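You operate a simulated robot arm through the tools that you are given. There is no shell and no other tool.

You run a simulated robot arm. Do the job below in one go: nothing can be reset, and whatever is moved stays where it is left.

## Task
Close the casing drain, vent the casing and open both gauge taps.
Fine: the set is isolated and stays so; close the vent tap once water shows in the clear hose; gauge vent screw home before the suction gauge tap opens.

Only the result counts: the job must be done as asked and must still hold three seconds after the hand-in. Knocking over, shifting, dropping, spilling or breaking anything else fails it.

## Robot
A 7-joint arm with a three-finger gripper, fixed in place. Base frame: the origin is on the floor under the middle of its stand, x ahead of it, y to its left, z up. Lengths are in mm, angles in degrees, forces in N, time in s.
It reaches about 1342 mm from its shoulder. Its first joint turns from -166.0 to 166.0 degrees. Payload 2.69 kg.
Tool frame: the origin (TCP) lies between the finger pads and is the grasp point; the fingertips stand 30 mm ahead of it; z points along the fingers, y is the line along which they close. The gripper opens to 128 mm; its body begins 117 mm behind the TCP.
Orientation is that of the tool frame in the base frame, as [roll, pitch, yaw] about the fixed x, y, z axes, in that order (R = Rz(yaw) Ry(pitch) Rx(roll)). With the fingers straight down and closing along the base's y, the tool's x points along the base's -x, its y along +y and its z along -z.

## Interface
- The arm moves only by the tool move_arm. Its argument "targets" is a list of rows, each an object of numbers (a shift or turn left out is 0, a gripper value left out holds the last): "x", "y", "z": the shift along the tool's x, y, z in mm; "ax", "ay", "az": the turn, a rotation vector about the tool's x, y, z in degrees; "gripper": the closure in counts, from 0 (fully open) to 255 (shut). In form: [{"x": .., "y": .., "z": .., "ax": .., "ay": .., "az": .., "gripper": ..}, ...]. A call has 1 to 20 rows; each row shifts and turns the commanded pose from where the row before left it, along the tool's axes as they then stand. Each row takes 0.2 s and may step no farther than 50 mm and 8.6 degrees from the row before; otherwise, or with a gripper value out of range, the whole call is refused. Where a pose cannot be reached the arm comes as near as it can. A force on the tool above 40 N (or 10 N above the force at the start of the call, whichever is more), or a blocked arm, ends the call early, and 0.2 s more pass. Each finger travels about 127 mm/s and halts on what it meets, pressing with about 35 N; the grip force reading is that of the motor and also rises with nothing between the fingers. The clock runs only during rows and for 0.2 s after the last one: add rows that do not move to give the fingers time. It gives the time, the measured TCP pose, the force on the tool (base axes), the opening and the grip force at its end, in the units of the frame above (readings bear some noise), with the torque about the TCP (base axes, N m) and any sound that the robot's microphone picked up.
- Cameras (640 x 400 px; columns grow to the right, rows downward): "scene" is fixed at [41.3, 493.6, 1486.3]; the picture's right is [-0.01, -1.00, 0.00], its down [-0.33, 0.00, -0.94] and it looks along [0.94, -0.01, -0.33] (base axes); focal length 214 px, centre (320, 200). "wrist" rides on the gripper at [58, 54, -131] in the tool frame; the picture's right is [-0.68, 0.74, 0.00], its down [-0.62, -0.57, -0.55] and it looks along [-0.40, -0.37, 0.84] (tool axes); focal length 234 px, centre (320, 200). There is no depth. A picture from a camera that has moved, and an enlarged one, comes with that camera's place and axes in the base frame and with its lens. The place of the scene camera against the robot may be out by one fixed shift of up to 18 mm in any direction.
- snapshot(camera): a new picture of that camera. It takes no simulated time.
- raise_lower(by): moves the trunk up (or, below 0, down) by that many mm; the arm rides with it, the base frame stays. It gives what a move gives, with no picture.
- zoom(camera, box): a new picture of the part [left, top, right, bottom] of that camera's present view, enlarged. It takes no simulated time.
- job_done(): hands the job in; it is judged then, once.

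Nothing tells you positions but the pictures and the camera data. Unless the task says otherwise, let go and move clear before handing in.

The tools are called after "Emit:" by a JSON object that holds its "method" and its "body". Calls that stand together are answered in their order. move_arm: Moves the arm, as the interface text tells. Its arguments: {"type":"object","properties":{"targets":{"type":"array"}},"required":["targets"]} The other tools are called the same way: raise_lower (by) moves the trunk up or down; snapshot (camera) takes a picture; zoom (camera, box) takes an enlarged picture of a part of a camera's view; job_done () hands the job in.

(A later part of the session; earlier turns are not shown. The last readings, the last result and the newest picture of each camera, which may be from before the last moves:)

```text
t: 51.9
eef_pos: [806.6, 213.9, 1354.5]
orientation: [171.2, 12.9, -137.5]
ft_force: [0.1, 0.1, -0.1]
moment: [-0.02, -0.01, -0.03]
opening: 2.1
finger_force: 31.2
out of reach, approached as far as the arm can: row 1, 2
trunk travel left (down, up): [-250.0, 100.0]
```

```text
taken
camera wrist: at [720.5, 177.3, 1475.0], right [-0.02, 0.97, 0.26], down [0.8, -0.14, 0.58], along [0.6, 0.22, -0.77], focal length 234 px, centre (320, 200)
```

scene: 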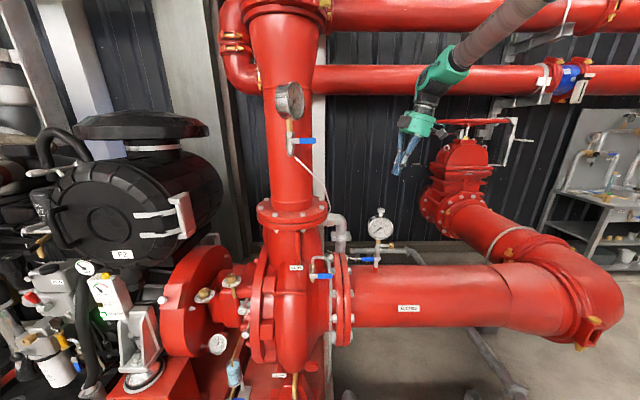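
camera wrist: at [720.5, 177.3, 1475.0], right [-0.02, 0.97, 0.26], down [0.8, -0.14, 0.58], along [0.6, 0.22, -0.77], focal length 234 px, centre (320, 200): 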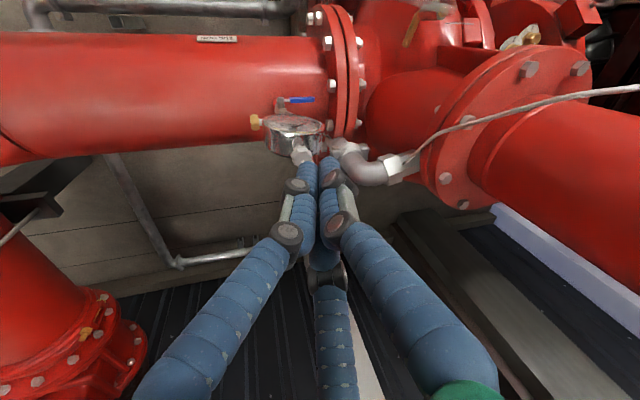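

The limit still blocks levelling here, so the arm's configuration is awkward. I'll move back up towards the start region, where a vertical tool was reachable, and re-level there.

Emit:
{"method": "move_arm", "body": {"targets": [{"x": -0.3, "y": 29.3, "z": -30}, {"x": -0.3, "y": 29.3, "z": -30}, {"x": -0.3, "y": 29.3, "z": -30}, {"x": -0.3, "y": 29.3, "z": -30}, {"x": -0.3, "y": 29.3, "z": -30}, {"x": -0.3, "y": 29.3, "z": -30}, {"ax": 4.28, "ay": 6.32}, {"ax": 4.28, "ay": 6.32}, {}]}}

Emit:
{"method": "snapshot", "body": {"camera": "scene"}}

```text
t: 53.9
eef_pos: [681.0, 266.9, 1441.9]
orientation: [170.2, 13.3, -137.6]
ft_force: [0.6, 0.1, -0.2]
moment: [-0.02, 0.04, 0.0]
opening: 1.9
finger_force: 32.1
out of reach, approached as far as the arm can: row 2, 3, 4, 5, 6, 7, 8
trunk travel left (down, up): [-250.0, 100.0]
```

```text
taken
```

scene: 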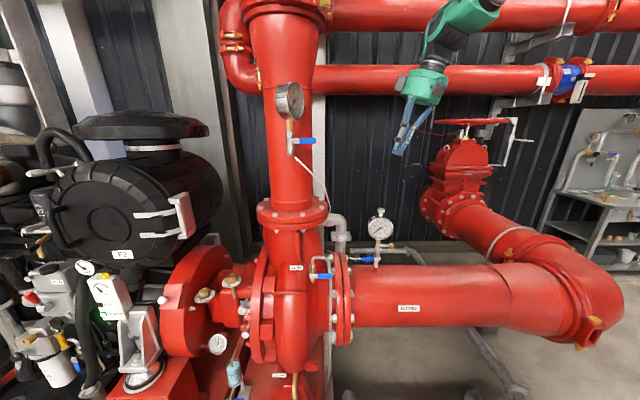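

Emit:
{"method": "move_arm", "body": {"targets": [{"az": 8}, {"az": 8}, {"az": 8}, {"az": 8}, {"az": 8}, {}]}}

```text
t: 55.3
eef_pos: [679.2, 264.5, 1441.2]
orientation: [165.7, 8.3, -161.7]
ft_force: [-0.1, 0.1, 0.5]
moment: [0.0, 0.02, 0.0]
opening: 1.9
finger_force: 31.5
out of reach, approached as far as the arm can: row 4, 5
trunk travel left (down, up): [-250.0, 100.0]
```

Rotation is limited in this branch too, so the wrist seems near-straight (singular). I'll undo that turn and tilt the tool forward to a well-bent wrist pose like the one that worked before, then come back to vertical.

Emit:
{"method": "move_arm", "body": {"targets": [{"az": -8}, {"az": -8}, {"az": -8}, {"ax": 4.91, "ay": -5.33, "az": -1.93}, {"ax": 4.91, "ay": -5.33, "az": -1.93}, {"ax": 4.91, "ay": -5.33, "az": -1.93}, {"ax": 4.91, "ay": -5.33, "az": -1.93}, {"ax": 4.91, "ay": -5.33, "az": -1.93}, {"ax": 4.91, "ay": -5.33, "az": -1.93}, {"ax": 4.91, "ay": -5.33, "az": -1.93}, {}]}}

Emit:
{"method": "snapshot", "body": {"camera": "scene"}}

```text
t: 57.7
eef_pos: [664.8, 256.5, 1365.3]
orientation: [-140.5, 46.0, -112.3]
ft_force: [0.2, -0.5, 1.2]
moment: [0.02, 0.0, 0.04]
opening: 1.9
finger_force: 31.6
out of reach, approached as far as the arm can: row 4, 5, 6, 7
trunk travel left (down, up): [-250.0, 100.0]
```

```text
taken
```

scene: 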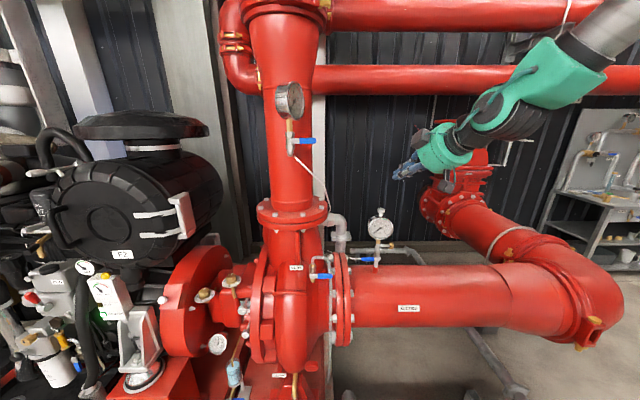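

Emit:
{"method": "move_arm", "body": {"targets": [{"ax": -3.77, "ay": 6.13}, {"ax": -3.77, "ay": 6.13}, {"ax": -3.77, "ay": 6.13}, {"ax": -3.77, "ay": 6.13}, {"ax": -3.77, "ay": 6.13}, {"ax": -3.77, "ay": 6.13}, {"ax": -3.77, "ay": 6.13}, {"ax": -3.77, "ay": 6.13}, {}]}}

Emit:
{"method": "snapshot", "body": {"camera": "scene"}}

```text
t: 59.7
eef_pos: [686.4, 227.0, 1373.7]
orientation: [-163.3, 17.3, -131.6]
ft_force: [1.0, 0.4, 0.4]
moment: [0.0, 0.03, 0.0]
opening: 2.2
finger_force: 31.4
out of reach, approached as far as the arm can: row 2, 3, 4, 5
trunk travel left (down, up): [-250.0, 100.0]
```

```text
taken
```

scene: 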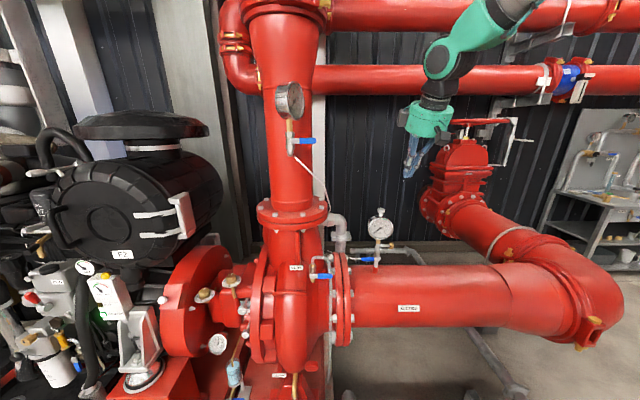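

Emit:
{"method": "move_arm", "body": {"targets": [{"ax": -5.38, "ay": 5.83}, {"ax": -5.38, "ay": 5.83}, {"ax": -5.38, "ay": 5.83}, {}]}}

Emit:
{"method": "snapshot", "body": {"camera": "wrist"}}

```text
t: 60.7
eef_pos: [687.3, 224.9, 1373.3]
orientation: [-179.9, 0.0, -134.3]
ft_force: [-0.1, -0.3, -0.6]
moment: [0.02, 0.04, 0.03]
opening: 2.0
finger_force: 31.3
trunk travel left (down, up): [-250.0, 100.0]
```

```text
taken
camera wrist: at [608.3, 219.7, 1504.8], right [-0.06, 1.0, 0.0], down [0.83, 0.05, 0.55], along [0.55, 0.03, -0.84], focal length 234 px, centre (320, 200)
```

wrist: 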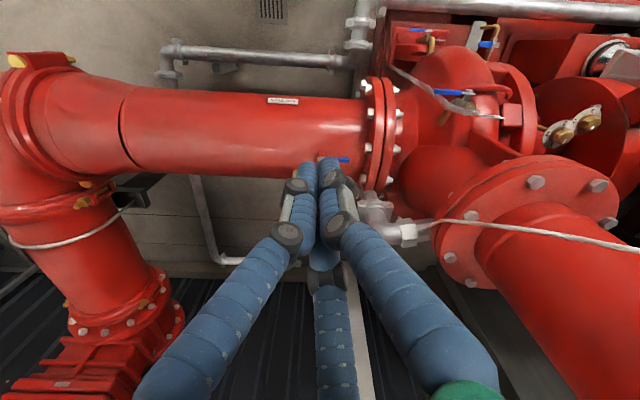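

The tool is vertical again. Now I'll move above the gauge's top knob and open the fingers to view it.

Emit:
{"method": "move_arm", "body": {"targets": [{"x": -27.8, "y": -24.8, "z": 13, "gripper": 60}, {"x": -27.8, "y": -24.8, "z": 13}, {"x": -27.8, "y": -24.8, "z": 13}, {"x": -27.8, "y": -24.8, "z": 13}, {"x": -27.8, "y": -24.8, "z": 13}, {}]}}

Emit:
{"method": "snapshot", "body": {"camera": "wrist"}}

Emit:
{"method": "zoom", "body": {"camera": "wrist", "box": [260, 120, 380, 195]}}

```text
t: 62.1
eef_pos: [872.4, 239.5, 1309.0]
orientation: [-179.8, 0.1, -134.1]
ft_force: [1.5, 0.0, 0.5]
moment: [0.02, 0.08, 0.0]
opening: 98.0
finger_force: 0.0
trunk travel left (down, up): [-250.0, 100.0]
```

```text
taken
camera wrist: at [793.8, 233.0, 1441.0], right [-0.06, 1.0, 0.0], down [0.83, 0.05, 0.55], along [0.55, 0.03, -0.83], focal length 234 px, centre (320, 200)
```

wrist: 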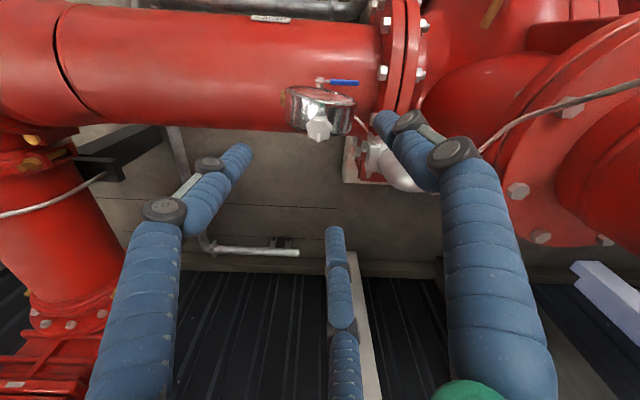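

```text
5.33 times, centred on (320, 158) of wrist
camera zoom: at [793.8, 233.0, 1441.0], right [-0.06, 1.0, 0.0], down [0.83, 0.05, 0.55], along [0.55, 0.03, -0.83], focal length 1249 px, centre (320, 427)
```

zoom: 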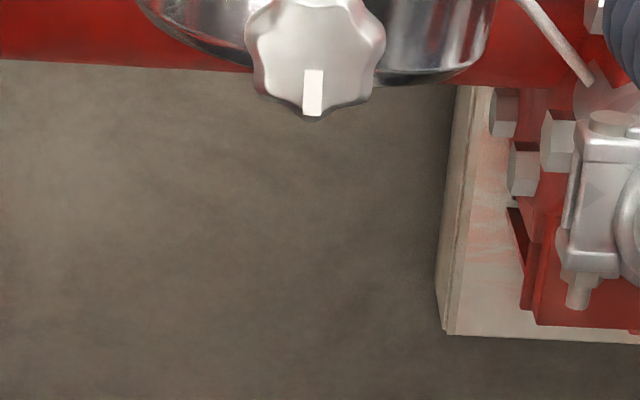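

Emit:
{"method": "zoom", "body": {"camera": "wrist", "box": [272, 80, 368, 150]}}

Emit:
{"method": "zoom", "body": {"camera": "wrist", "box": [300, 108, 340, 148]}}

```text
5.71 times, centred on (320, 115) of wrist
camera zoom: at [793.8, 233.0, 1441.0], right [-0.06, 1.0, 0.0], down [0.83, 0.05, 0.55], along [0.55, 0.03, -0.83], focal length 1338 px, centre (320, 686)
```

zoom: 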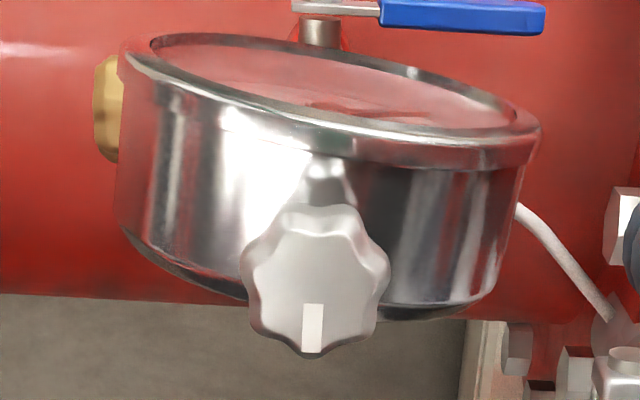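

```text
10.00 times, centred on (320, 128) of wrist
camera zoom: at [793.8, 233.0, 1441.0], right [-0.06, 1.0, 0.0], down [0.83, 0.05, 0.55], along [0.55, 0.03, -0.83], focal length 2342 px, centre (320, 920)
```

zoom: 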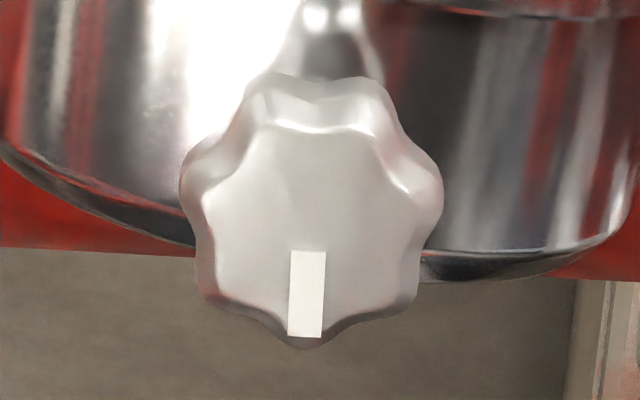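

The top knob (7 lobes, index pointing away from the robot) is at about (871, 236), its body z≈1154–1172. It stands proud of its boss, which fits a vent screw that is backed out. I'll descend with open fingers to line up for a gentle test.

Emit:
{"method": "move_arm", "body": {"targets": [{"x": 1.75, "y": -0.7, "z": 40}, {"x": 1.75, "y": -0.7, "z": 35}, {}]}}

Emit:
{"method": "snapshot", "body": {"camera": "wrist"}}

Emit:
{"method": "zoom", "body": {"camera": "scene", "box": [350, 170, 414, 250]}}

```text
t: 62.9
eef_pos: [869.8, 236.8, 1234.7]
orientation: [-179.8, 0.1, -134.3]
ft_force: [-0.4, 0.4, 0.9]
moment: [-0.01, 0.02, 0.02]
opening: 97.9
finger_force: 0.1
trunk travel left (down, up): [-250.0, 100.0]
```

```text
taken
camera wrist: at [791.2, 230.5, 1365.3], right [-0.06, 1.0, 0.0], down [0.83, 0.05, 0.55], along [0.55, 0.03, -0.83], focal length 234 px, centre (320, 200)
```

wrist: 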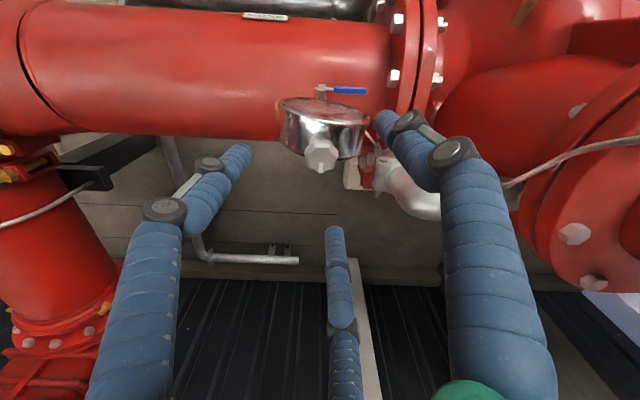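

```text
5.00 times, centred on (382, 210) of scene
camera zoom: at [41.3, 493.6, 1486.3], right [-0.01, -1.0, 0.0], down [-0.33, 0.0, -0.94], along [0.94, -0.01, -0.33], focal length 1072 px, centre (10, 150)
```

zoom: 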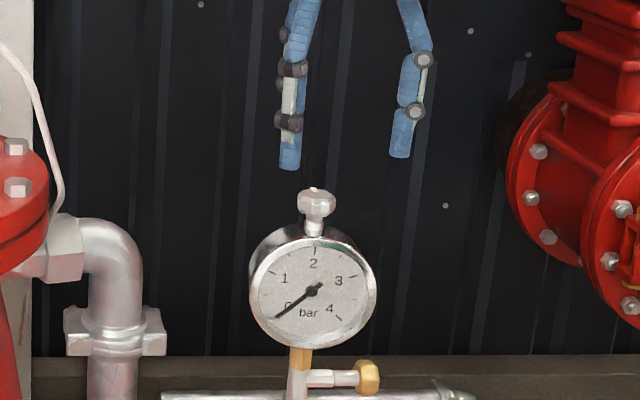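

Emit:
{"method": "zoom", "body": {"camera": "wrist", "box": [288, 130, 352, 180]}}

```text
8.00 times, centred on (320, 155) of wrist
camera zoom: at [791.2, 230.5, 1365.3], right [-0.06, 1.0, 0.0], down [0.83, 0.05, 0.55], along [0.55, 0.03, -0.83], focal length 1873 px, centre (320, 560)
```

zoom: 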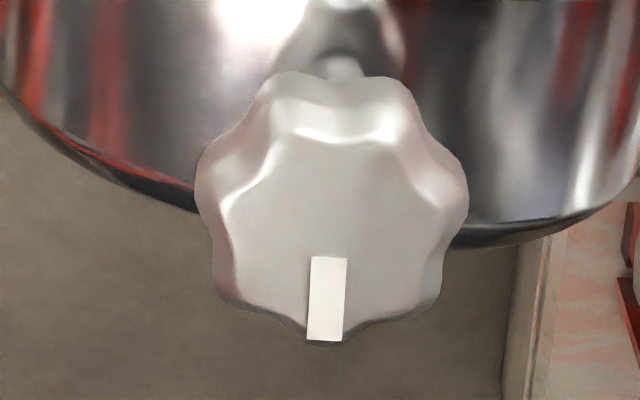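

Emit:
{"method": "move_arm", "body": {"targets": [{"x": -2.1, "y": -2.1, "z": 25}, {"z": 23, "gripper": 110}, {}, {}]}}

Emit:
{"method": "snapshot", "body": {"camera": "wrist"}}

Emit:
{"method": "zoom", "body": {"camera": "scene", "box": [350, 180, 414, 240]}}

```text
t: 63.9
eef_pos: [873.3, 236.2, 1187.0]
orientation: [-179.9, 0.1, -134.2]
ft_force: [-0.4, 0.6, -0.4]
moment: [-0.02, -0.01, -0.01]
opening: 72.9
finger_force: 0.0
trunk travel left (down, up): [-250.0, 100.0]
```

```text
taken
camera wrist: at [794.5, 229.9, 1318.4], right [-0.06, 1.0, 0.0], down [0.83, 0.05, 0.55], along [0.55, 0.03, -0.83], focal length 234 px, centre (320, 200)
```

wrist: 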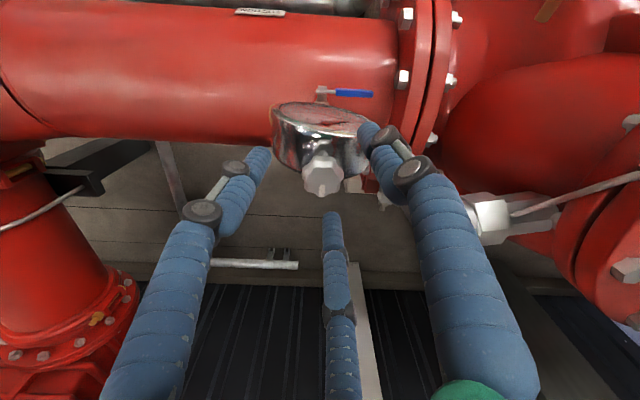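

```text
6.67 times, centred on (382, 210) of scene
camera zoom: at [41.3, 493.6, 1486.3], right [-0.01, -1.0, 0.0], down [-0.33, 0.0, -0.94], along [0.94, -0.01, -0.33], focal length 1430 px, centre (-93, 133)
```

zoom: 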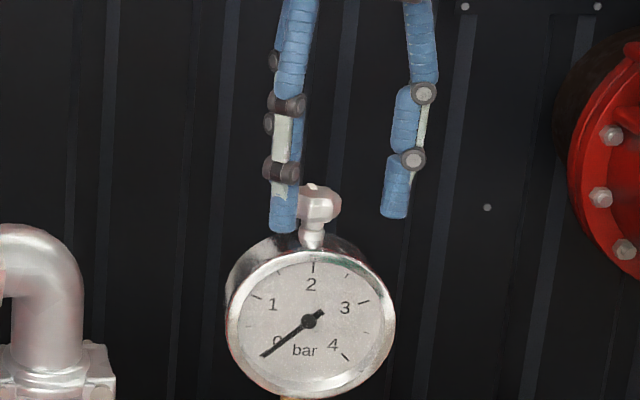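

Fingers straddle the knob well. I'll lower 3 mm more and close on it.

Emit:
{"method": "move_arm", "body": {"targets": [{"z": 3.5}, {"gripper": 180}, {"gripper": 180}, {"gripper": 255}, {"gripper": 255}, {"gripper": 255}, {"gripper": 255}]}}

Emit:
{"method": "snapshot", "body": {"camera": "wrist"}}

Emit:
{"method": "zoom", "body": {"camera": "scene", "box": [350, 180, 414, 240]}}

```text
t: 65.5
eef_pos: [876.6, 237.9, 1184.8]
orientation: [-179.8, 0.3, -134.2]
ft_force: [24.7, 18.3, 2.7]
moment: [1.03, -0.93, -0.01]
opening: 29.6
finger_force: 45.0
trunk travel left (down, up): [-250.0, 100.0]
```

```text
taken
camera wrist: at [796.6, 231.8, 1315.4], right [-0.06, 1.0, 0.0], down [0.83, 0.05, 0.55], along [0.55, 0.03, -0.83], focal length 234 px, centre (320, 200)
```

wrist: 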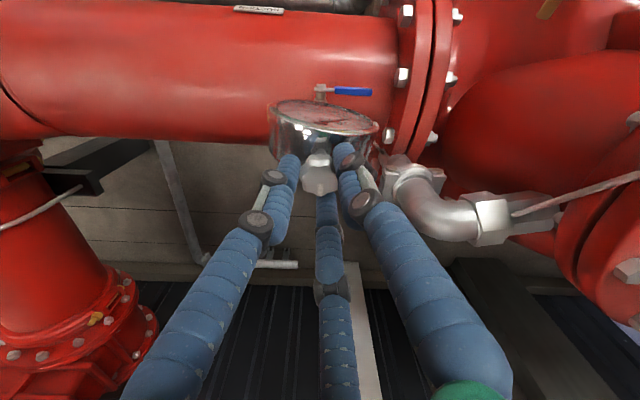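

```text
6.67 times, centred on (382, 210) of scene
camera zoom: at [41.3, 493.6, 1486.3], right [-0.01, -1.0, 0.0], down [-0.33, 0.0, -0.94], along [0.94, -0.01, -0.33], focal length 1430 px, centre (-93, 133)
```

zoom: 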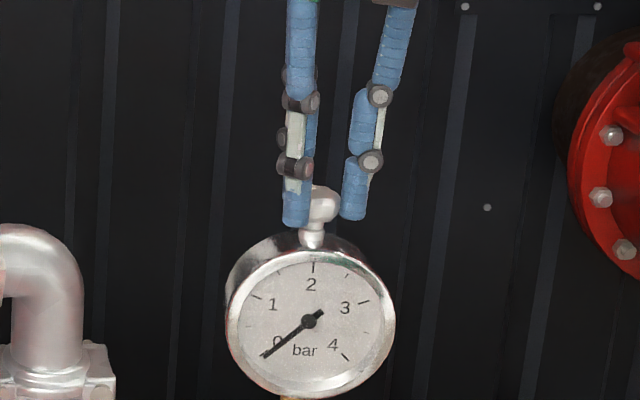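

Gripped, but about 30 N of side load shows a few millimetres' misalignment. I'll shift the tool to relieve that load before turning.

Emit:
{"method": "move_arm", "body": {"targets": [{"x": -3.5, "y": -0.75}, {}]}}

```text
t: 66.1
eef_pos: [876.3, 237.9, 1183.9]
orientation: [180.0, 0.0, -134.2]
ft_force: [2.1, 5.8, 10.2]
moment: [-0.19, 0.45, 0.0]
opening: 29.6
finger_force: 45.2
trunk travel left (down, up): [-250.0, 100.0]
```

Side load is nearly gone. Now a small clockwise test turn (10°), checking torque and whether the knob moves.

Emit:
{"method": "move_arm", "body": {"targets": [{"az": 5}, {"az": 5}, {}]}}

Emit:
{"method": "zoom", "body": {"camera": "wrist", "box": [280, 130, 360, 210]}}

Emit:
{"method": "zoom", "body": {"camera": "scene", "box": [366, 200, 398, 230]}}

```text
t: 66.9
eef_pos: [876.0, 238.0, 1184.9]
orientation: [-179.9, 0.2, -144.3]
ft_force: [-4.2, 6.8, 13.7]
moment: [0.0, 0.51, 0.01]
opening: 29.9
finger_force: 45.2
trunk travel left (down, up): [-250.0, 100.0]
```

```text
5.00 times, centred on (320, 170) of wrist
camera zoom: at [797.3, 245.7, 1315.4], right [0.12, 0.99, 0.0], down [0.83, -0.1, 0.55], along [0.55, -0.07, -0.83], focal length 1171 px, centre (320, 350)
```

zoom: 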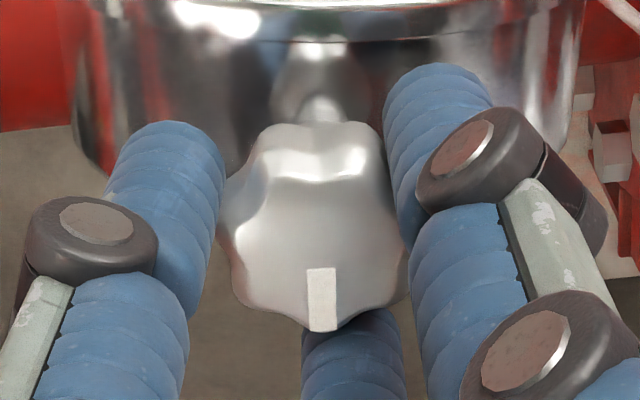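

```text
13.33 times, centred on (382, 215) of scene
camera zoom: at [41.3, 493.6, 1486.3], right [-0.01, -1.0, 0.0], down [-0.33, 0.0, -0.94], along [0.94, -0.01, -0.33], focal length 2860 px, centre (-507, 0)
```

zoom: 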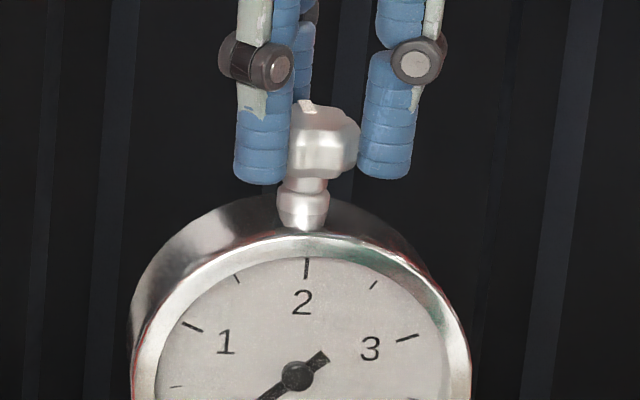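

The knob turns freely with the grip. I'll continue clockwise and watch whether it screws down onto its boss.

Emit:
{"method": "move_arm", "body": {"targets": [{"az": 7}, {"az": 7}, {"az": 7}, {"az": 7}, {"az": 7}, {"az": 7}, {}]}}

Emit:
{"method": "zoom", "body": {"camera": "wrist", "box": [280, 130, 360, 210]}}

Emit:
{"method": "zoom", "body": {"camera": "scene", "box": [366, 200, 398, 230]}}

```text
t: 68.5
eef_pos: [875.6, 238.3, 1183.8]
orientation: [-180.0, 0.2, 173.7]
ft_force: [-7.4, 3.6, 17.0]
moment: [0.01, 0.31, -0.02]
opening: 29.7
finger_force: 44.6
trunk travel left (down, up): [-250.0, 100.0]
```

```text
5.00 times, centred on (320, 170) of wrist
camera zoom: at [823.8, 295.9, 1315.3], right [0.75, 0.66, 0.0], down [0.55, -0.63, 0.55], along [0.36, -0.41, -0.83], focal length 1171 px, centre (320, 350)
```

zoom: 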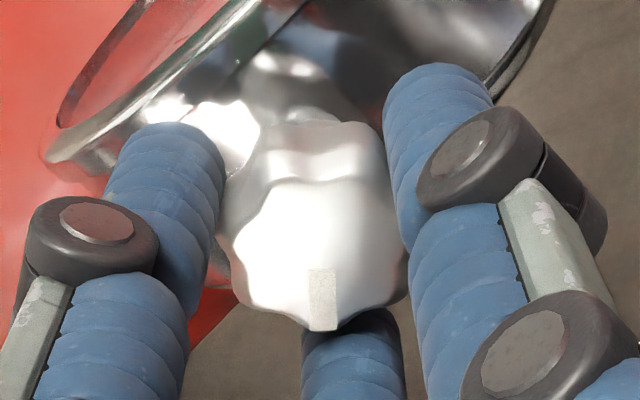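

```text
13.33 times, centred on (382, 215) of scene
camera zoom: at [41.3, 493.6, 1486.3], right [-0.01, -1.0, 0.0], down [-0.33, 0.0, -0.94], along [0.94, -0.01, -0.33], focal length 2860 px, centre (-507, 0)
```

zoom: 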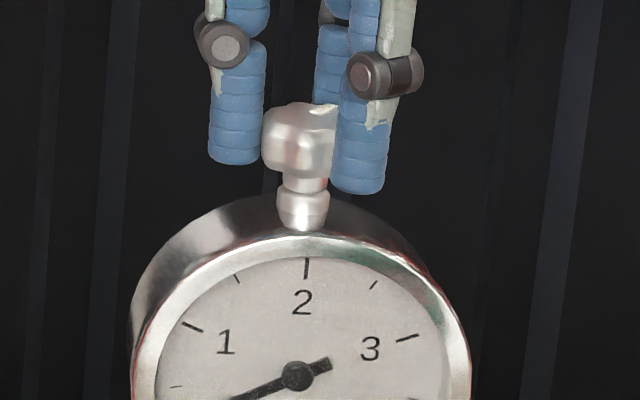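

The gauge needle has moved up with this knob, so it is the gauge's zero adjuster and not the vent screw. I'm turning it back exactly the 52° I moved it. The brass side knob must be the vent screw.

Emit:
{"method": "move_arm", "body": {"targets": [{"az": -7}, {"az": -7}, {"az": -7}, {"az": -7}, {"az": -7}, {"az": -7}, {"az": -5}, {"az": -5}, {}]}}

Emit:
{"method": "zoom", "body": {"camera": "wrist", "box": [280, 130, 360, 210]}}

Emit:
{"method": "zoom", "body": {"camera": "scene", "box": [360, 200, 424, 240]}}

```text
t: 70.5
eef_pos: [875.8, 237.5, 1183.9]
orientation: [-179.8, 0.1, -134.2]
ft_force: [-11.7, 6.7, 17.4]
moment: [0.31, 0.24, 0.0]
opening: 29.7
finger_force: 44.7
trunk travel left (down, up): [-250.0, 100.0]
```

```text
5.00 times, centred on (320, 170) of wrist
camera zoom: at [797.0, 231.8, 1315.1], right [-0.06, 1.0, 0.0], down [0.83, 0.05, 0.55], along [0.55, 0.03, -0.83], focal length 1171 px, centre (320, 350)
```

zoom: 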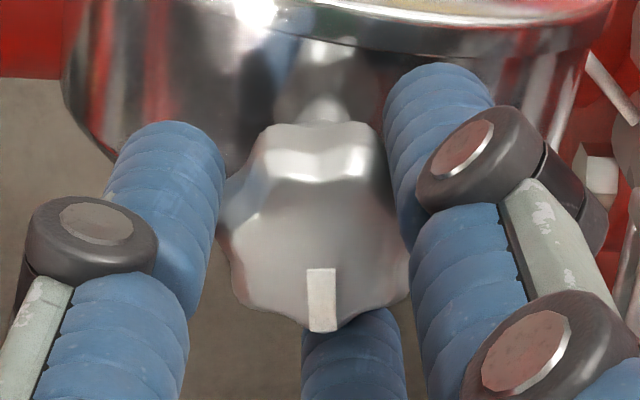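

```text
10.00 times, centred on (392, 220) of scene
camera zoom: at [41.3, 493.6, 1486.3], right [-0.01, -1.0, 0.0], down [-0.33, 0.0, -0.94], along [0.94, -0.01, -0.33], focal length 2145 px, centre (-400, 0)
```

zoom: 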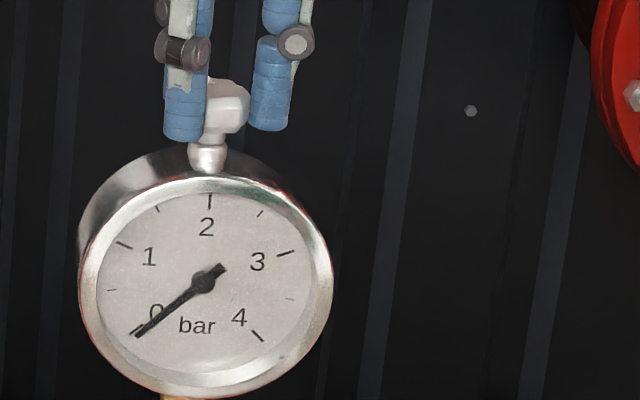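

Emit:
{"method": "zoom", "body": {"camera": "scene", "box": [368, 216, 392, 240]}}

Emit:
{"method": "zoom", "body": {"camera": "scene", "box": [371, 227, 385, 237]}}

```text
16.00 times, centred on (380, 228) of scene
camera zoom: at [41.3, 493.6, 1486.3], right [-0.01, -1.0, 0.0], down [-0.33, 0.0, -0.94], along [0.94, -0.01, -0.33], focal length 3432 px, centre (-640, -248)
```

zoom: 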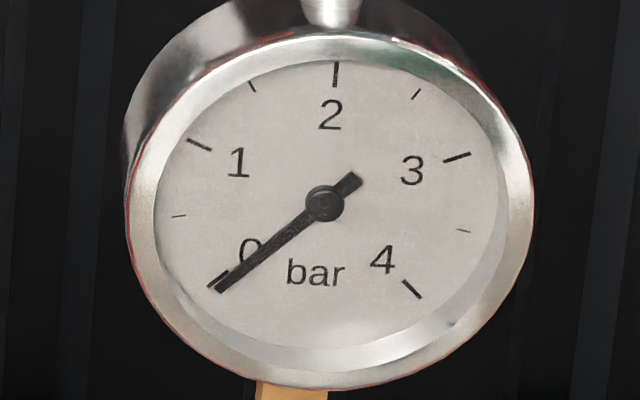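

```text
16.00 times, centred on (378, 232) of scene
camera zoom: at [41.3, 493.6, 1486.3], right [-0.01, -1.0, 0.0], down [-0.33, 0.0, -0.94], along [0.94, -0.01, -0.33], focal length 3432 px, centre (-608, -312)
```

zoom: 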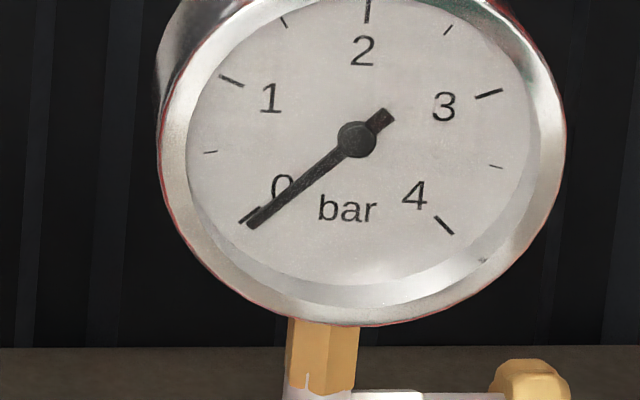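

The needle sits a hair below the 0 tick, so closing the grip must have turned the knob slightly. I'll trim it clockwise by a few degrees until it covers the zero tick as originally.

Emit:
{"method": "move_arm", "body": {"targets": [{"az": 4}, {}]}}

Emit:
{"method": "zoom", "body": {"camera": "scene", "box": [360, 200, 424, 240]}}

Emit:
{"method": "zoom", "body": {"camera": "scene", "box": [368, 216, 392, 240]}}

```text
t: 71.1
eef_pos: [875.6, 239.6, 1184.1]
orientation: [-179.8, 0.2, -138.2]
ft_force: [-11.5, 4.5, 17.7]
moment: [-0.12, 0.47, -0.01]
opening: 29.6
finger_force: 45.1
trunk travel left (down, up): [-250.0, 100.0]
```

```text
10.00 times, centred on (392, 220) of scene
camera zoom: at [41.3, 493.6, 1486.3], right [-0.01, -1.0, 0.0], down [-0.33, 0.0, -0.94], along [0.94, -0.01, -0.33], focal length 2145 px, centre (-400, 0)
```

zoom: 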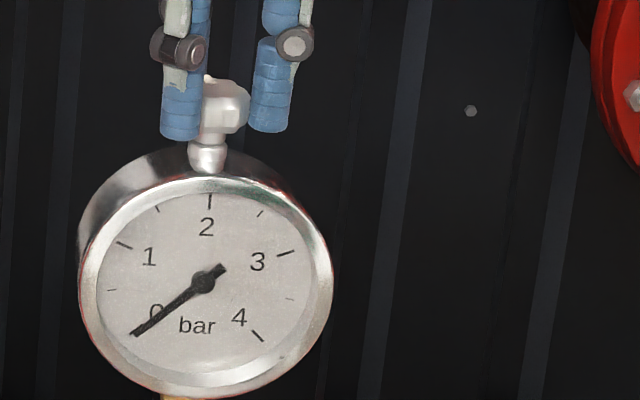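

```text
16.00 times, centred on (380, 228) of scene
camera zoom: at [41.3, 493.6, 1486.3], right [-0.01, -1.0, 0.0], down [-0.33, 0.0, -0.94], along [0.94, -0.01, -0.33], focal length 3432 px, centre (-640, -248)
```

zoom: 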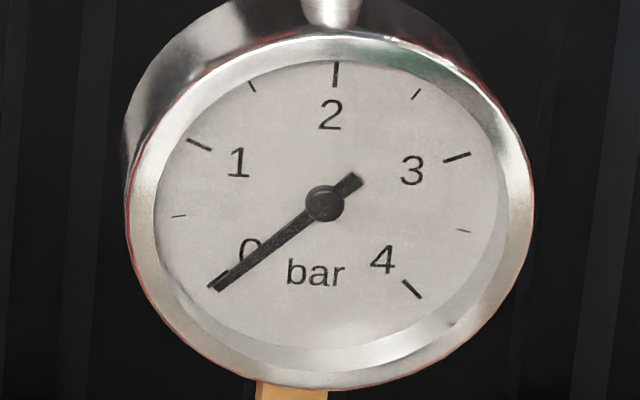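

Emit:
{"method": "move_arm", "body": {"targets": [{"az": 3}, {}]}}

Emit:
{"method": "zoom", "body": {"camera": "scene", "box": [360, 200, 424, 240]}}

Emit:
{"method": "zoom", "body": {"camera": "scene", "box": [368, 216, 392, 240]}}

```text
t: 71.7
eef_pos: [875.1, 236.5, 1184.9]
orientation: [-179.7, 0.2, -141.2]
ft_force: [-10.5, 6.8, 17.4]
moment: [0.13, 0.36, -0.03]
opening: 29.4
finger_force: 45.0
trunk travel left (down, up): [-250.0, 100.0]
```

```text
10.00 times, centred on (392, 220) of scene
camera zoom: at [41.3, 493.6, 1486.3], right [-0.01, -1.0, 0.0], down [-0.33, 0.0, -0.94], along [0.94, -0.01, -0.33], focal length 2145 px, centre (-400, 0)
```

zoom: 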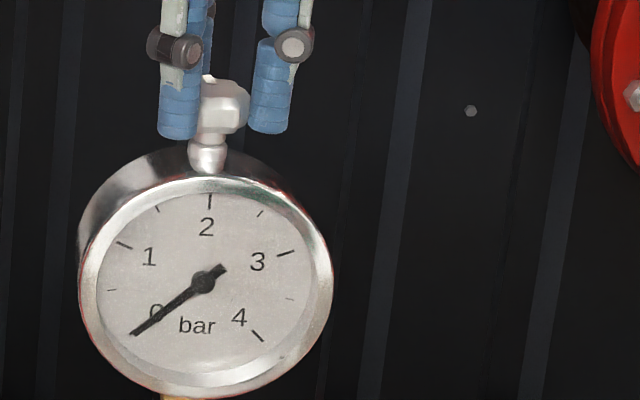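

```text
16.00 times, centred on (380, 228) of scene
camera zoom: at [41.3, 493.6, 1486.3], right [-0.01, -1.0, 0.0], down [-0.33, 0.0, -0.94], along [0.94, -0.01, -0.33], focal length 3432 px, centre (-640, -248)
```

zoom: 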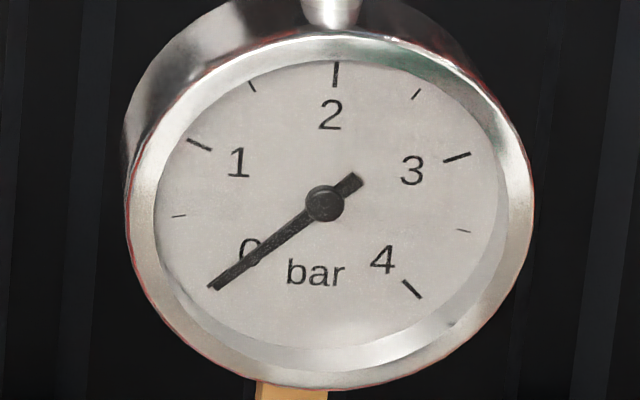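

The needle now covers the zero tick exactly as in the first picture. I'll release gently and check it stays.

Emit:
{"method": "move_arm", "body": {"targets": [{"gripper": 190}, {"gripper": 150}, {"gripper": 100}, {"gripper": 100}]}}

Emit:
{"method": "zoom", "body": {"camera": "scene", "box": [360, 200, 424, 240]}}

Emit:
{"method": "zoom", "body": {"camera": "scene", "box": [368, 216, 392, 240]}}

Emit:
{"method": "zoom", "body": {"camera": "wrist", "box": [280, 130, 360, 210]}}

```text
t: 72.7
eef_pos: [877.4, 237.3, 1183.7]
orientation: [-179.9, 0.1, -141.1]
ft_force: [-0.7, 0.0, 0.3]
moment: [0.01, 0.0, 0.03]
opening: 78.1
finger_force: 0.2
trunk travel left (down, up): [-250.0, 100.0]
```

```text
10.00 times, centred on (392, 220) of scene
camera zoom: at [41.3, 493.6, 1486.3], right [-0.01, -1.0, 0.0], down [-0.33, 0.0, -0.94], along [0.94, -0.01, -0.33], focal length 2145 px, centre (-400, 0)
```

zoom: 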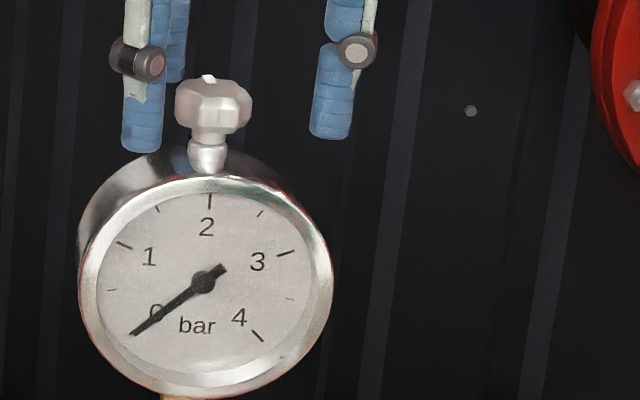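

```text
16.00 times, centred on (380, 228) of scene
camera zoom: at [41.3, 493.6, 1486.3], right [-0.01, -1.0, 0.0], down [-0.33, 0.0, -0.94], along [0.94, -0.01, -0.33], focal length 3432 px, centre (-640, -248)
```

zoom: 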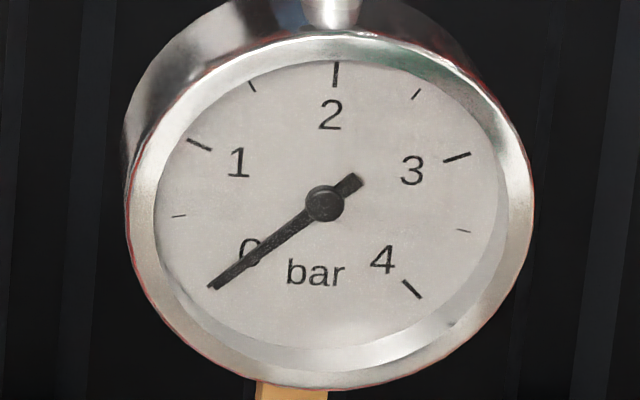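

```text
5.00 times, centred on (320, 170) of wrist
camera zoom: at [798.4, 241.0, 1313.8], right [0.07, 1.0, 0.0], down [0.83, -0.06, 0.55], along [0.55, -0.04, -0.83], focal length 1171 px, centre (320, 350)
```

zoom: 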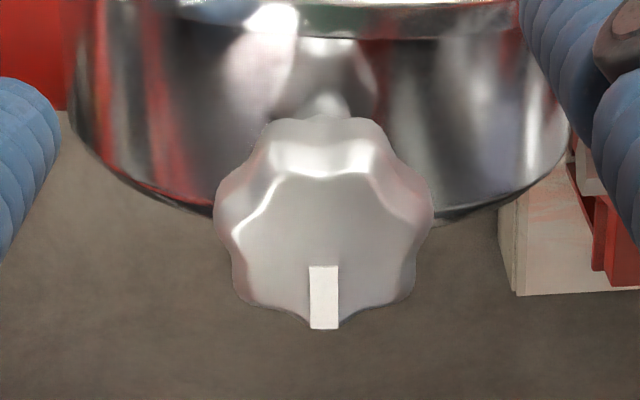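

The zero adjuster is back: needle on the tick and index as originally seen. The brass side knob is the vent screw; its axis points along −y, so I'll rise clear, move right of the gauge and start turning the tool to point along +y.

Emit:
{"method": "move_arm", "body": {"targets": [{"z": -40}, {"z": -40}, {"z": -40}, {"x": 35.5, "y": -19.4}, {"x": 35.5, "y": -19.4}, {"x": 35.5, "y": -19.4}, {"x": 35.5, "y": -19.4}, {"x": 35.5, "y": -19.4}, {"ax": -5.84, "ay": -4.71}, {"ax": -5.84, "ay": -4.71}, {"ax": -5.84, "ay": -4.71}, {"ax": -5.84, "ay": -4.71}, {}]}}

Emit:
{"method": "snapshot", "body": {"camera": "scene"}}

```text
t: 75.5
eef_pos: [799.8, 49.3, 1302.7]
orientation: [155.8, 18.5, -145.2]
ft_force: [0.8, -0.9, 1.0]
moment: [0.02, 0.03, 0.01]
opening: 77.8
finger_force: 0.0
trunk travel left (down, up): [-250.0, 100.0]
```

```text
taken
```

scene: 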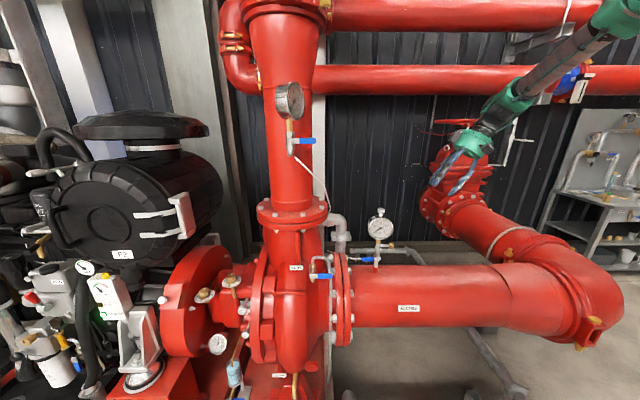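

Emit:
{"method": "move_arm", "body": {"targets": [{"ax": -5.84, "ay": -4.71}, {"ax": -5.84, "ay": -4.71}, {"ax": -5.84, "ay": -4.71}, {"ax": -5.84, "ay": -4.71}, {"ax": -5.84, "ay": -4.71}, {"ax": -5.84, "ay": -4.71}, {"ax": -5.84, "ay": -4.71}, {"ax": -5.84, "ay": -4.71}, {}]}}

Emit:
{"method": "snapshot", "body": {"camera": "scene"}}

Emit:
{"method": "snapshot", "body": {"camera": "wrist"}}

```text
t: 77.5
eef_pos: [801.0, 50.3, 1302.0]
orientation: [89.9, 38.9, 179.8]
ft_force: [0.8, -0.5, -0.3]
moment: [0.03, -0.02, 0.08]
opening: 77.9
finger_force: 0.0
trunk travel left (down, up): [-250.0, 100.0]
```

```text
taken
```

scene: 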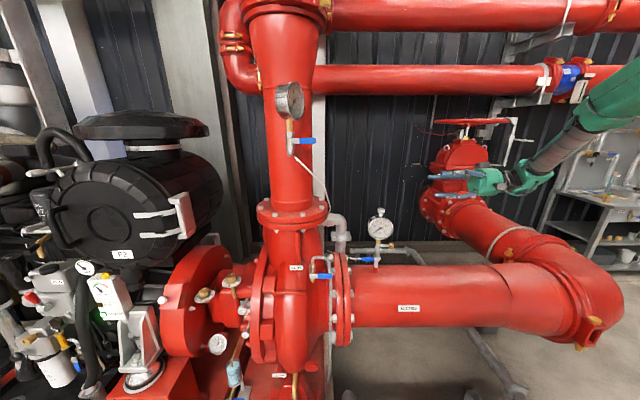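

```text
taken
camera wrist: at [721.0, -81.8, 1307.3], right [0.06, 0.0, 1.0], down [0.83, -0.55, -0.05], along [0.55, 0.83, -0.03], focal length 234 px, centre (320, 200)
```

wrist: 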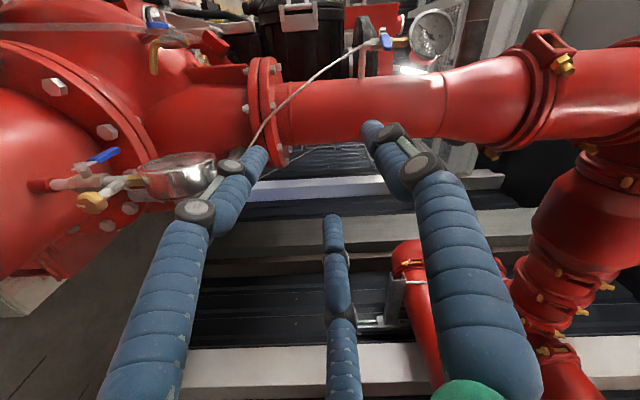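

The tool now points along +y. I can see the gauge and the brass knob at the left of the wrist picture. I'll descend towards the knob's level while staying to its right (y≈50).

Emit:
{"method": "move_arm", "body": {"targets": [{"x": 13.9, "y": -38}, {"x": 13.9, "y": -38}, {"x": 13.9, "y": -38}, {"x": 13.9, "y": -38}, {"x": 13.9, "y": -38}, {}]}}

Emit:
{"method": "snapshot", "body": {"camera": "wrist"}}

Emit:
{"method": "snapshot", "body": {"camera": "scene"}}

```text
t: 78.9
eef_pos: [865.7, 51.0, 1110.2]
orientation: [90.0, 39.1, 179.8]
ft_force: [0.0, 0.7, -1.0]
moment: [0.0, -0.02, 0.06]
opening: 77.8
finger_force: 0.1
trunk travel left (down, up): [-250.0, 100.0]
```

```text
taken
camera wrist: at [786.2, -82.2, 1115.1], right [0.06, 0.0, 1.0], down [0.83, -0.55, -0.05], along [0.55, 0.84, -0.03], focal length 234 px, centre (320, 200)
```

wrist: 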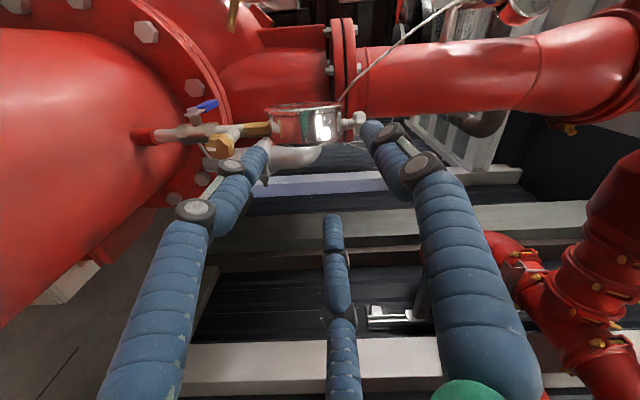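

```text
taken
```

scene: 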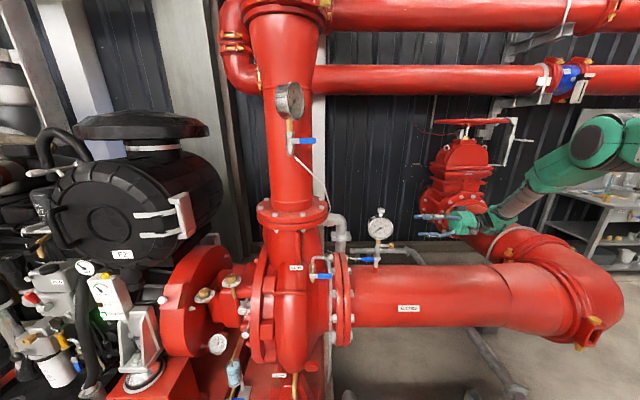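

Emit:
{"method": "zoom", "body": {"camera": "wrist", "box": [180, 100, 276, 175]}}

Emit:
{"method": "zoom", "body": {"camera": "wrist", "box": [204, 124, 252, 164]}}

```text
5.33 times, centred on (228, 138) of wrist
camera zoom: at [786.2, -82.2, 1115.1], right [0.06, 0.0, 1.0], down [0.83, -0.55, -0.05], along [0.55, 0.84, -0.03], focal length 1249 px, centre (811, 533)
```

zoom: 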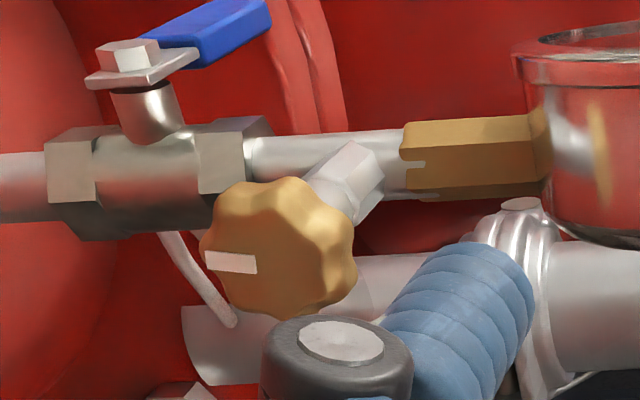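

```text
10.00 times, centred on (228, 144) of wrist
camera zoom: at [786.2, -82.2, 1115.1], right [0.06, 0.0, 1.0], down [0.83, -0.55, -0.05], along [0.55, 0.84, -0.03], focal length 2342 px, centre (1240, 760)
```

zoom: 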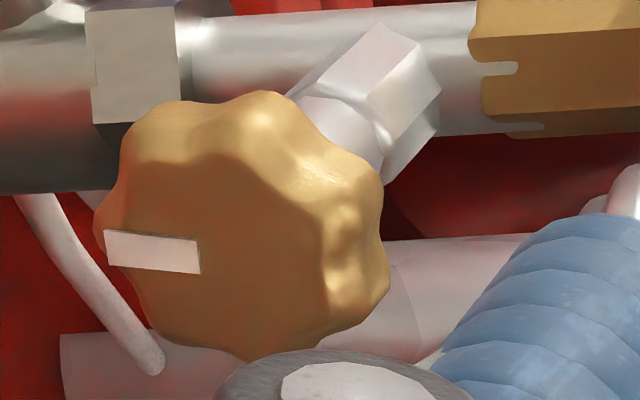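

The index points down and the knob axis is at about x 873, z 997, with its face near y 166. I'll move in line with it, fingertips stopping short of the face.

Emit:
{"method": "move_arm", "body": {"targets": [{"x": 21.4, "y": -31.1, "z": 13}, {"x": 21.4, "y": -31.1, "z": 13}, {"x": 21.4, "y": -31.1, "z": 13}, {}]}}

Emit:
{"method": "snapshot", "body": {"camera": "wrist"}}

Emit:
{"method": "zoom", "body": {"camera": "scene", "box": [360, 220, 456, 280]}}

```text
t: 79.9
eef_pos: [873.2, 89.8, 997.2]
orientation: [90.0, 38.9, 179.9]
ft_force: [-0.2, -0.8, -0.3]
moment: [0.01, 0.01, 0.04]
opening: 77.8
finger_force: 0.0
trunk travel left (down, up): [-250.0, 100.0]
```

```text
taken
camera wrist: at [794.7, -42.5, 1002.2], right [0.06, 0.0, 1.0], down [0.83, -0.55, -0.05], along [0.55, 0.83, -0.03], focal length 234 px, centre (320, 200)
```

wrist: 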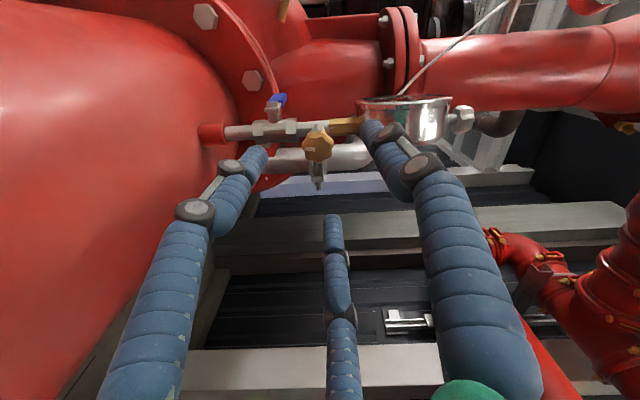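

```text
6.67 times, centred on (408, 250) of scene
camera zoom: at [41.3, 493.6, 1486.3], right [-0.01, -1.0, 0.0], down [-0.33, 0.0, -0.94], along [0.94, -0.01, -0.33], focal length 1430 px, centre (-267, -133)
```

zoom: 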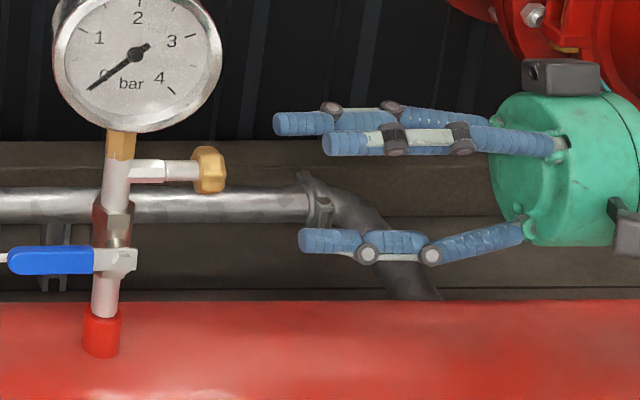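

Emit:
{"method": "zoom", "body": {"camera": "wrist", "box": [286, 121, 350, 171]}}

```text
8.00 times, centred on (318, 146) of wrist
camera zoom: at [794.7, -42.5, 1002.2], right [0.06, 0.0, 1.0], down [0.83, -0.55, -0.05], along [0.55, 0.83, -0.03], focal length 1873 px, centre (336, 632)
```

zoom: 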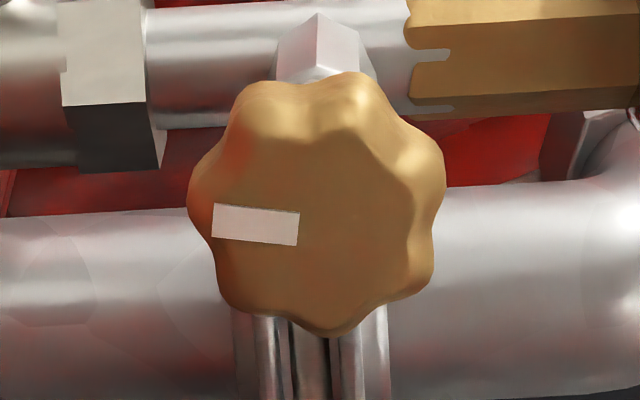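

The knob axis is about (874.5, –, 995). I'll trim slightly and advance until the fingertips pass just behind the knob's head.

Emit:
{"method": "move_arm", "body": {"targets": [{"x": 0.2, "y": -1.45, "z": 24, "gripper": 130}, {"x": 0.2, "y": -1.45, "z": 24}, {"z": 21}, {}]}}

Emit:
{"method": "snapshot", "body": {"camera": "wrist"}}

Emit:
{"method": "zoom", "body": {"camera": "scene", "box": [360, 220, 456, 280]}}

```text
t: 80.9
eef_pos: [876.2, 157.2, 994.7]
orientation: [90.1, 39.1, 180.0]
ft_force: [0.1, 1.1, 0.8]
moment: [0.04, 0.01, 0.0]
opening: 62.7
finger_force: 0.1
trunk travel left (down, up): [-250.0, 100.0]
```

```text
taken
camera wrist: at [796.8, 25.8, 1000.2], right [0.06, 0.0, 1.0], down [0.83, -0.55, -0.05], along [0.55, 0.83, -0.03], focal length 234 px, centre (320, 200)
```

wrist: 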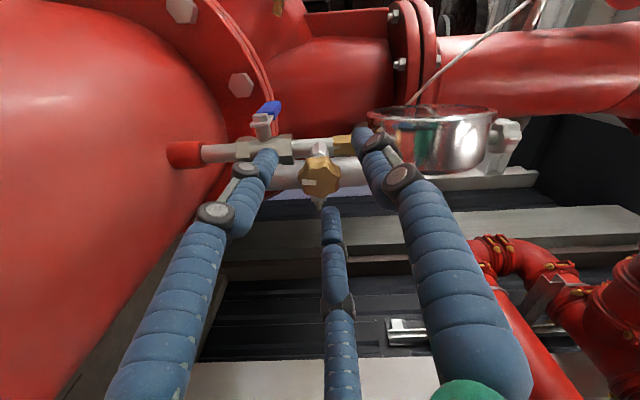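

```text
6.67 times, centred on (408, 250) of scene
camera zoom: at [41.3, 493.6, 1486.3], right [-0.01, -1.0, 0.0], down [-0.33, 0.0, -0.94], along [0.94, -0.01, -0.33], focal length 1430 px, centre (-267, -133)
```

zoom: 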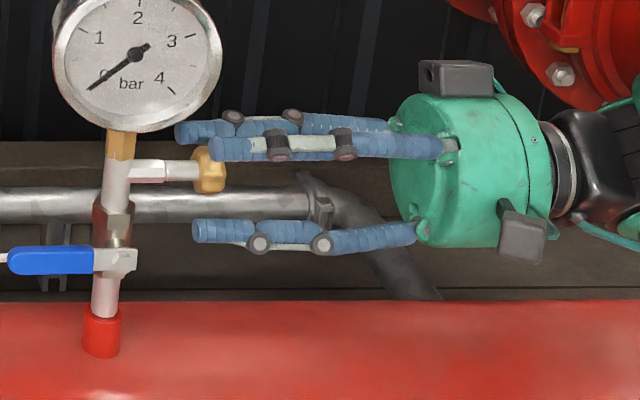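

The tips just reach the back of the knob. I'll go 6 mm further and close on it.

Emit:
{"method": "move_arm", "body": {"targets": [{"z": 6}, {"gripper": 180}, {"gripper": 180}, {"gripper": 255}, {"gripper": 255}, {"gripper": 255}]}}

Emit:
{"method": "zoom", "body": {"camera": "wrist", "box": [280, 130, 360, 210]}}

Emit:
{"method": "zoom", "body": {"camera": "scene", "box": [360, 220, 424, 260]}}

```text
t: 82.3
eef_pos: [875.6, 164.3, 996.1]
orientation: [89.9, 39.0, 179.9]
ft_force: [-1.0, 0.0, -12.2]
moment: [-0.39, 0.0, -0.17]
opening: 29.7
finger_force: 45.1
trunk travel left (down, up): [-250.0, 100.0]
```

```text
5.00 times, centred on (320, 170) of wrist
camera zoom: at [797.0, 31.7, 1000.1], right [0.06, 0.0, 1.0], down [0.83, -0.55, -0.05], along [0.55, 0.84, -0.04], focal length 1171 px, centre (320, 350)
```

zoom: 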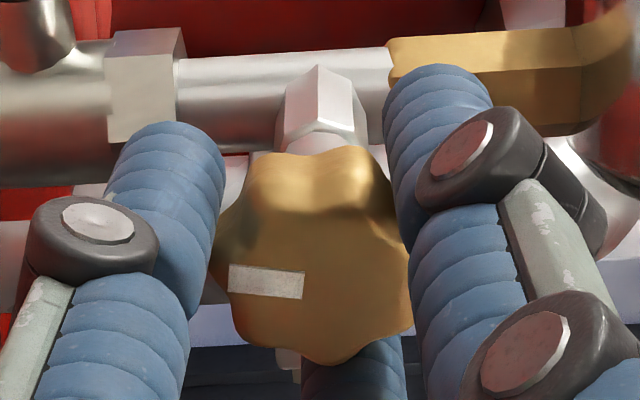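

```text
10.00 times, centred on (392, 240) of scene
camera zoom: at [41.3, 493.6, 1486.3], right [-0.01, -1.0, 0.0], down [-0.33, 0.0, -0.94], along [0.94, -0.01, -0.33], focal length 2145 px, centre (-400, -200)
```

zoom: 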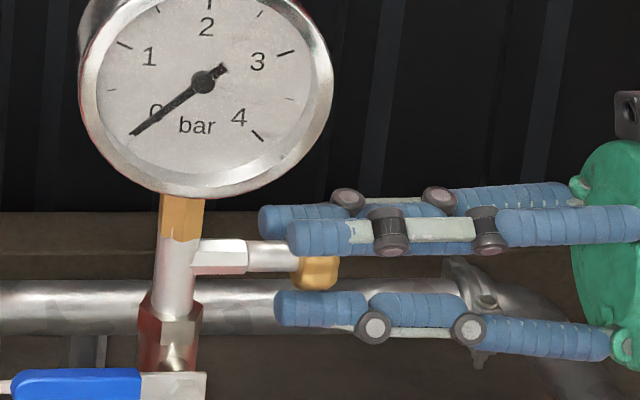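

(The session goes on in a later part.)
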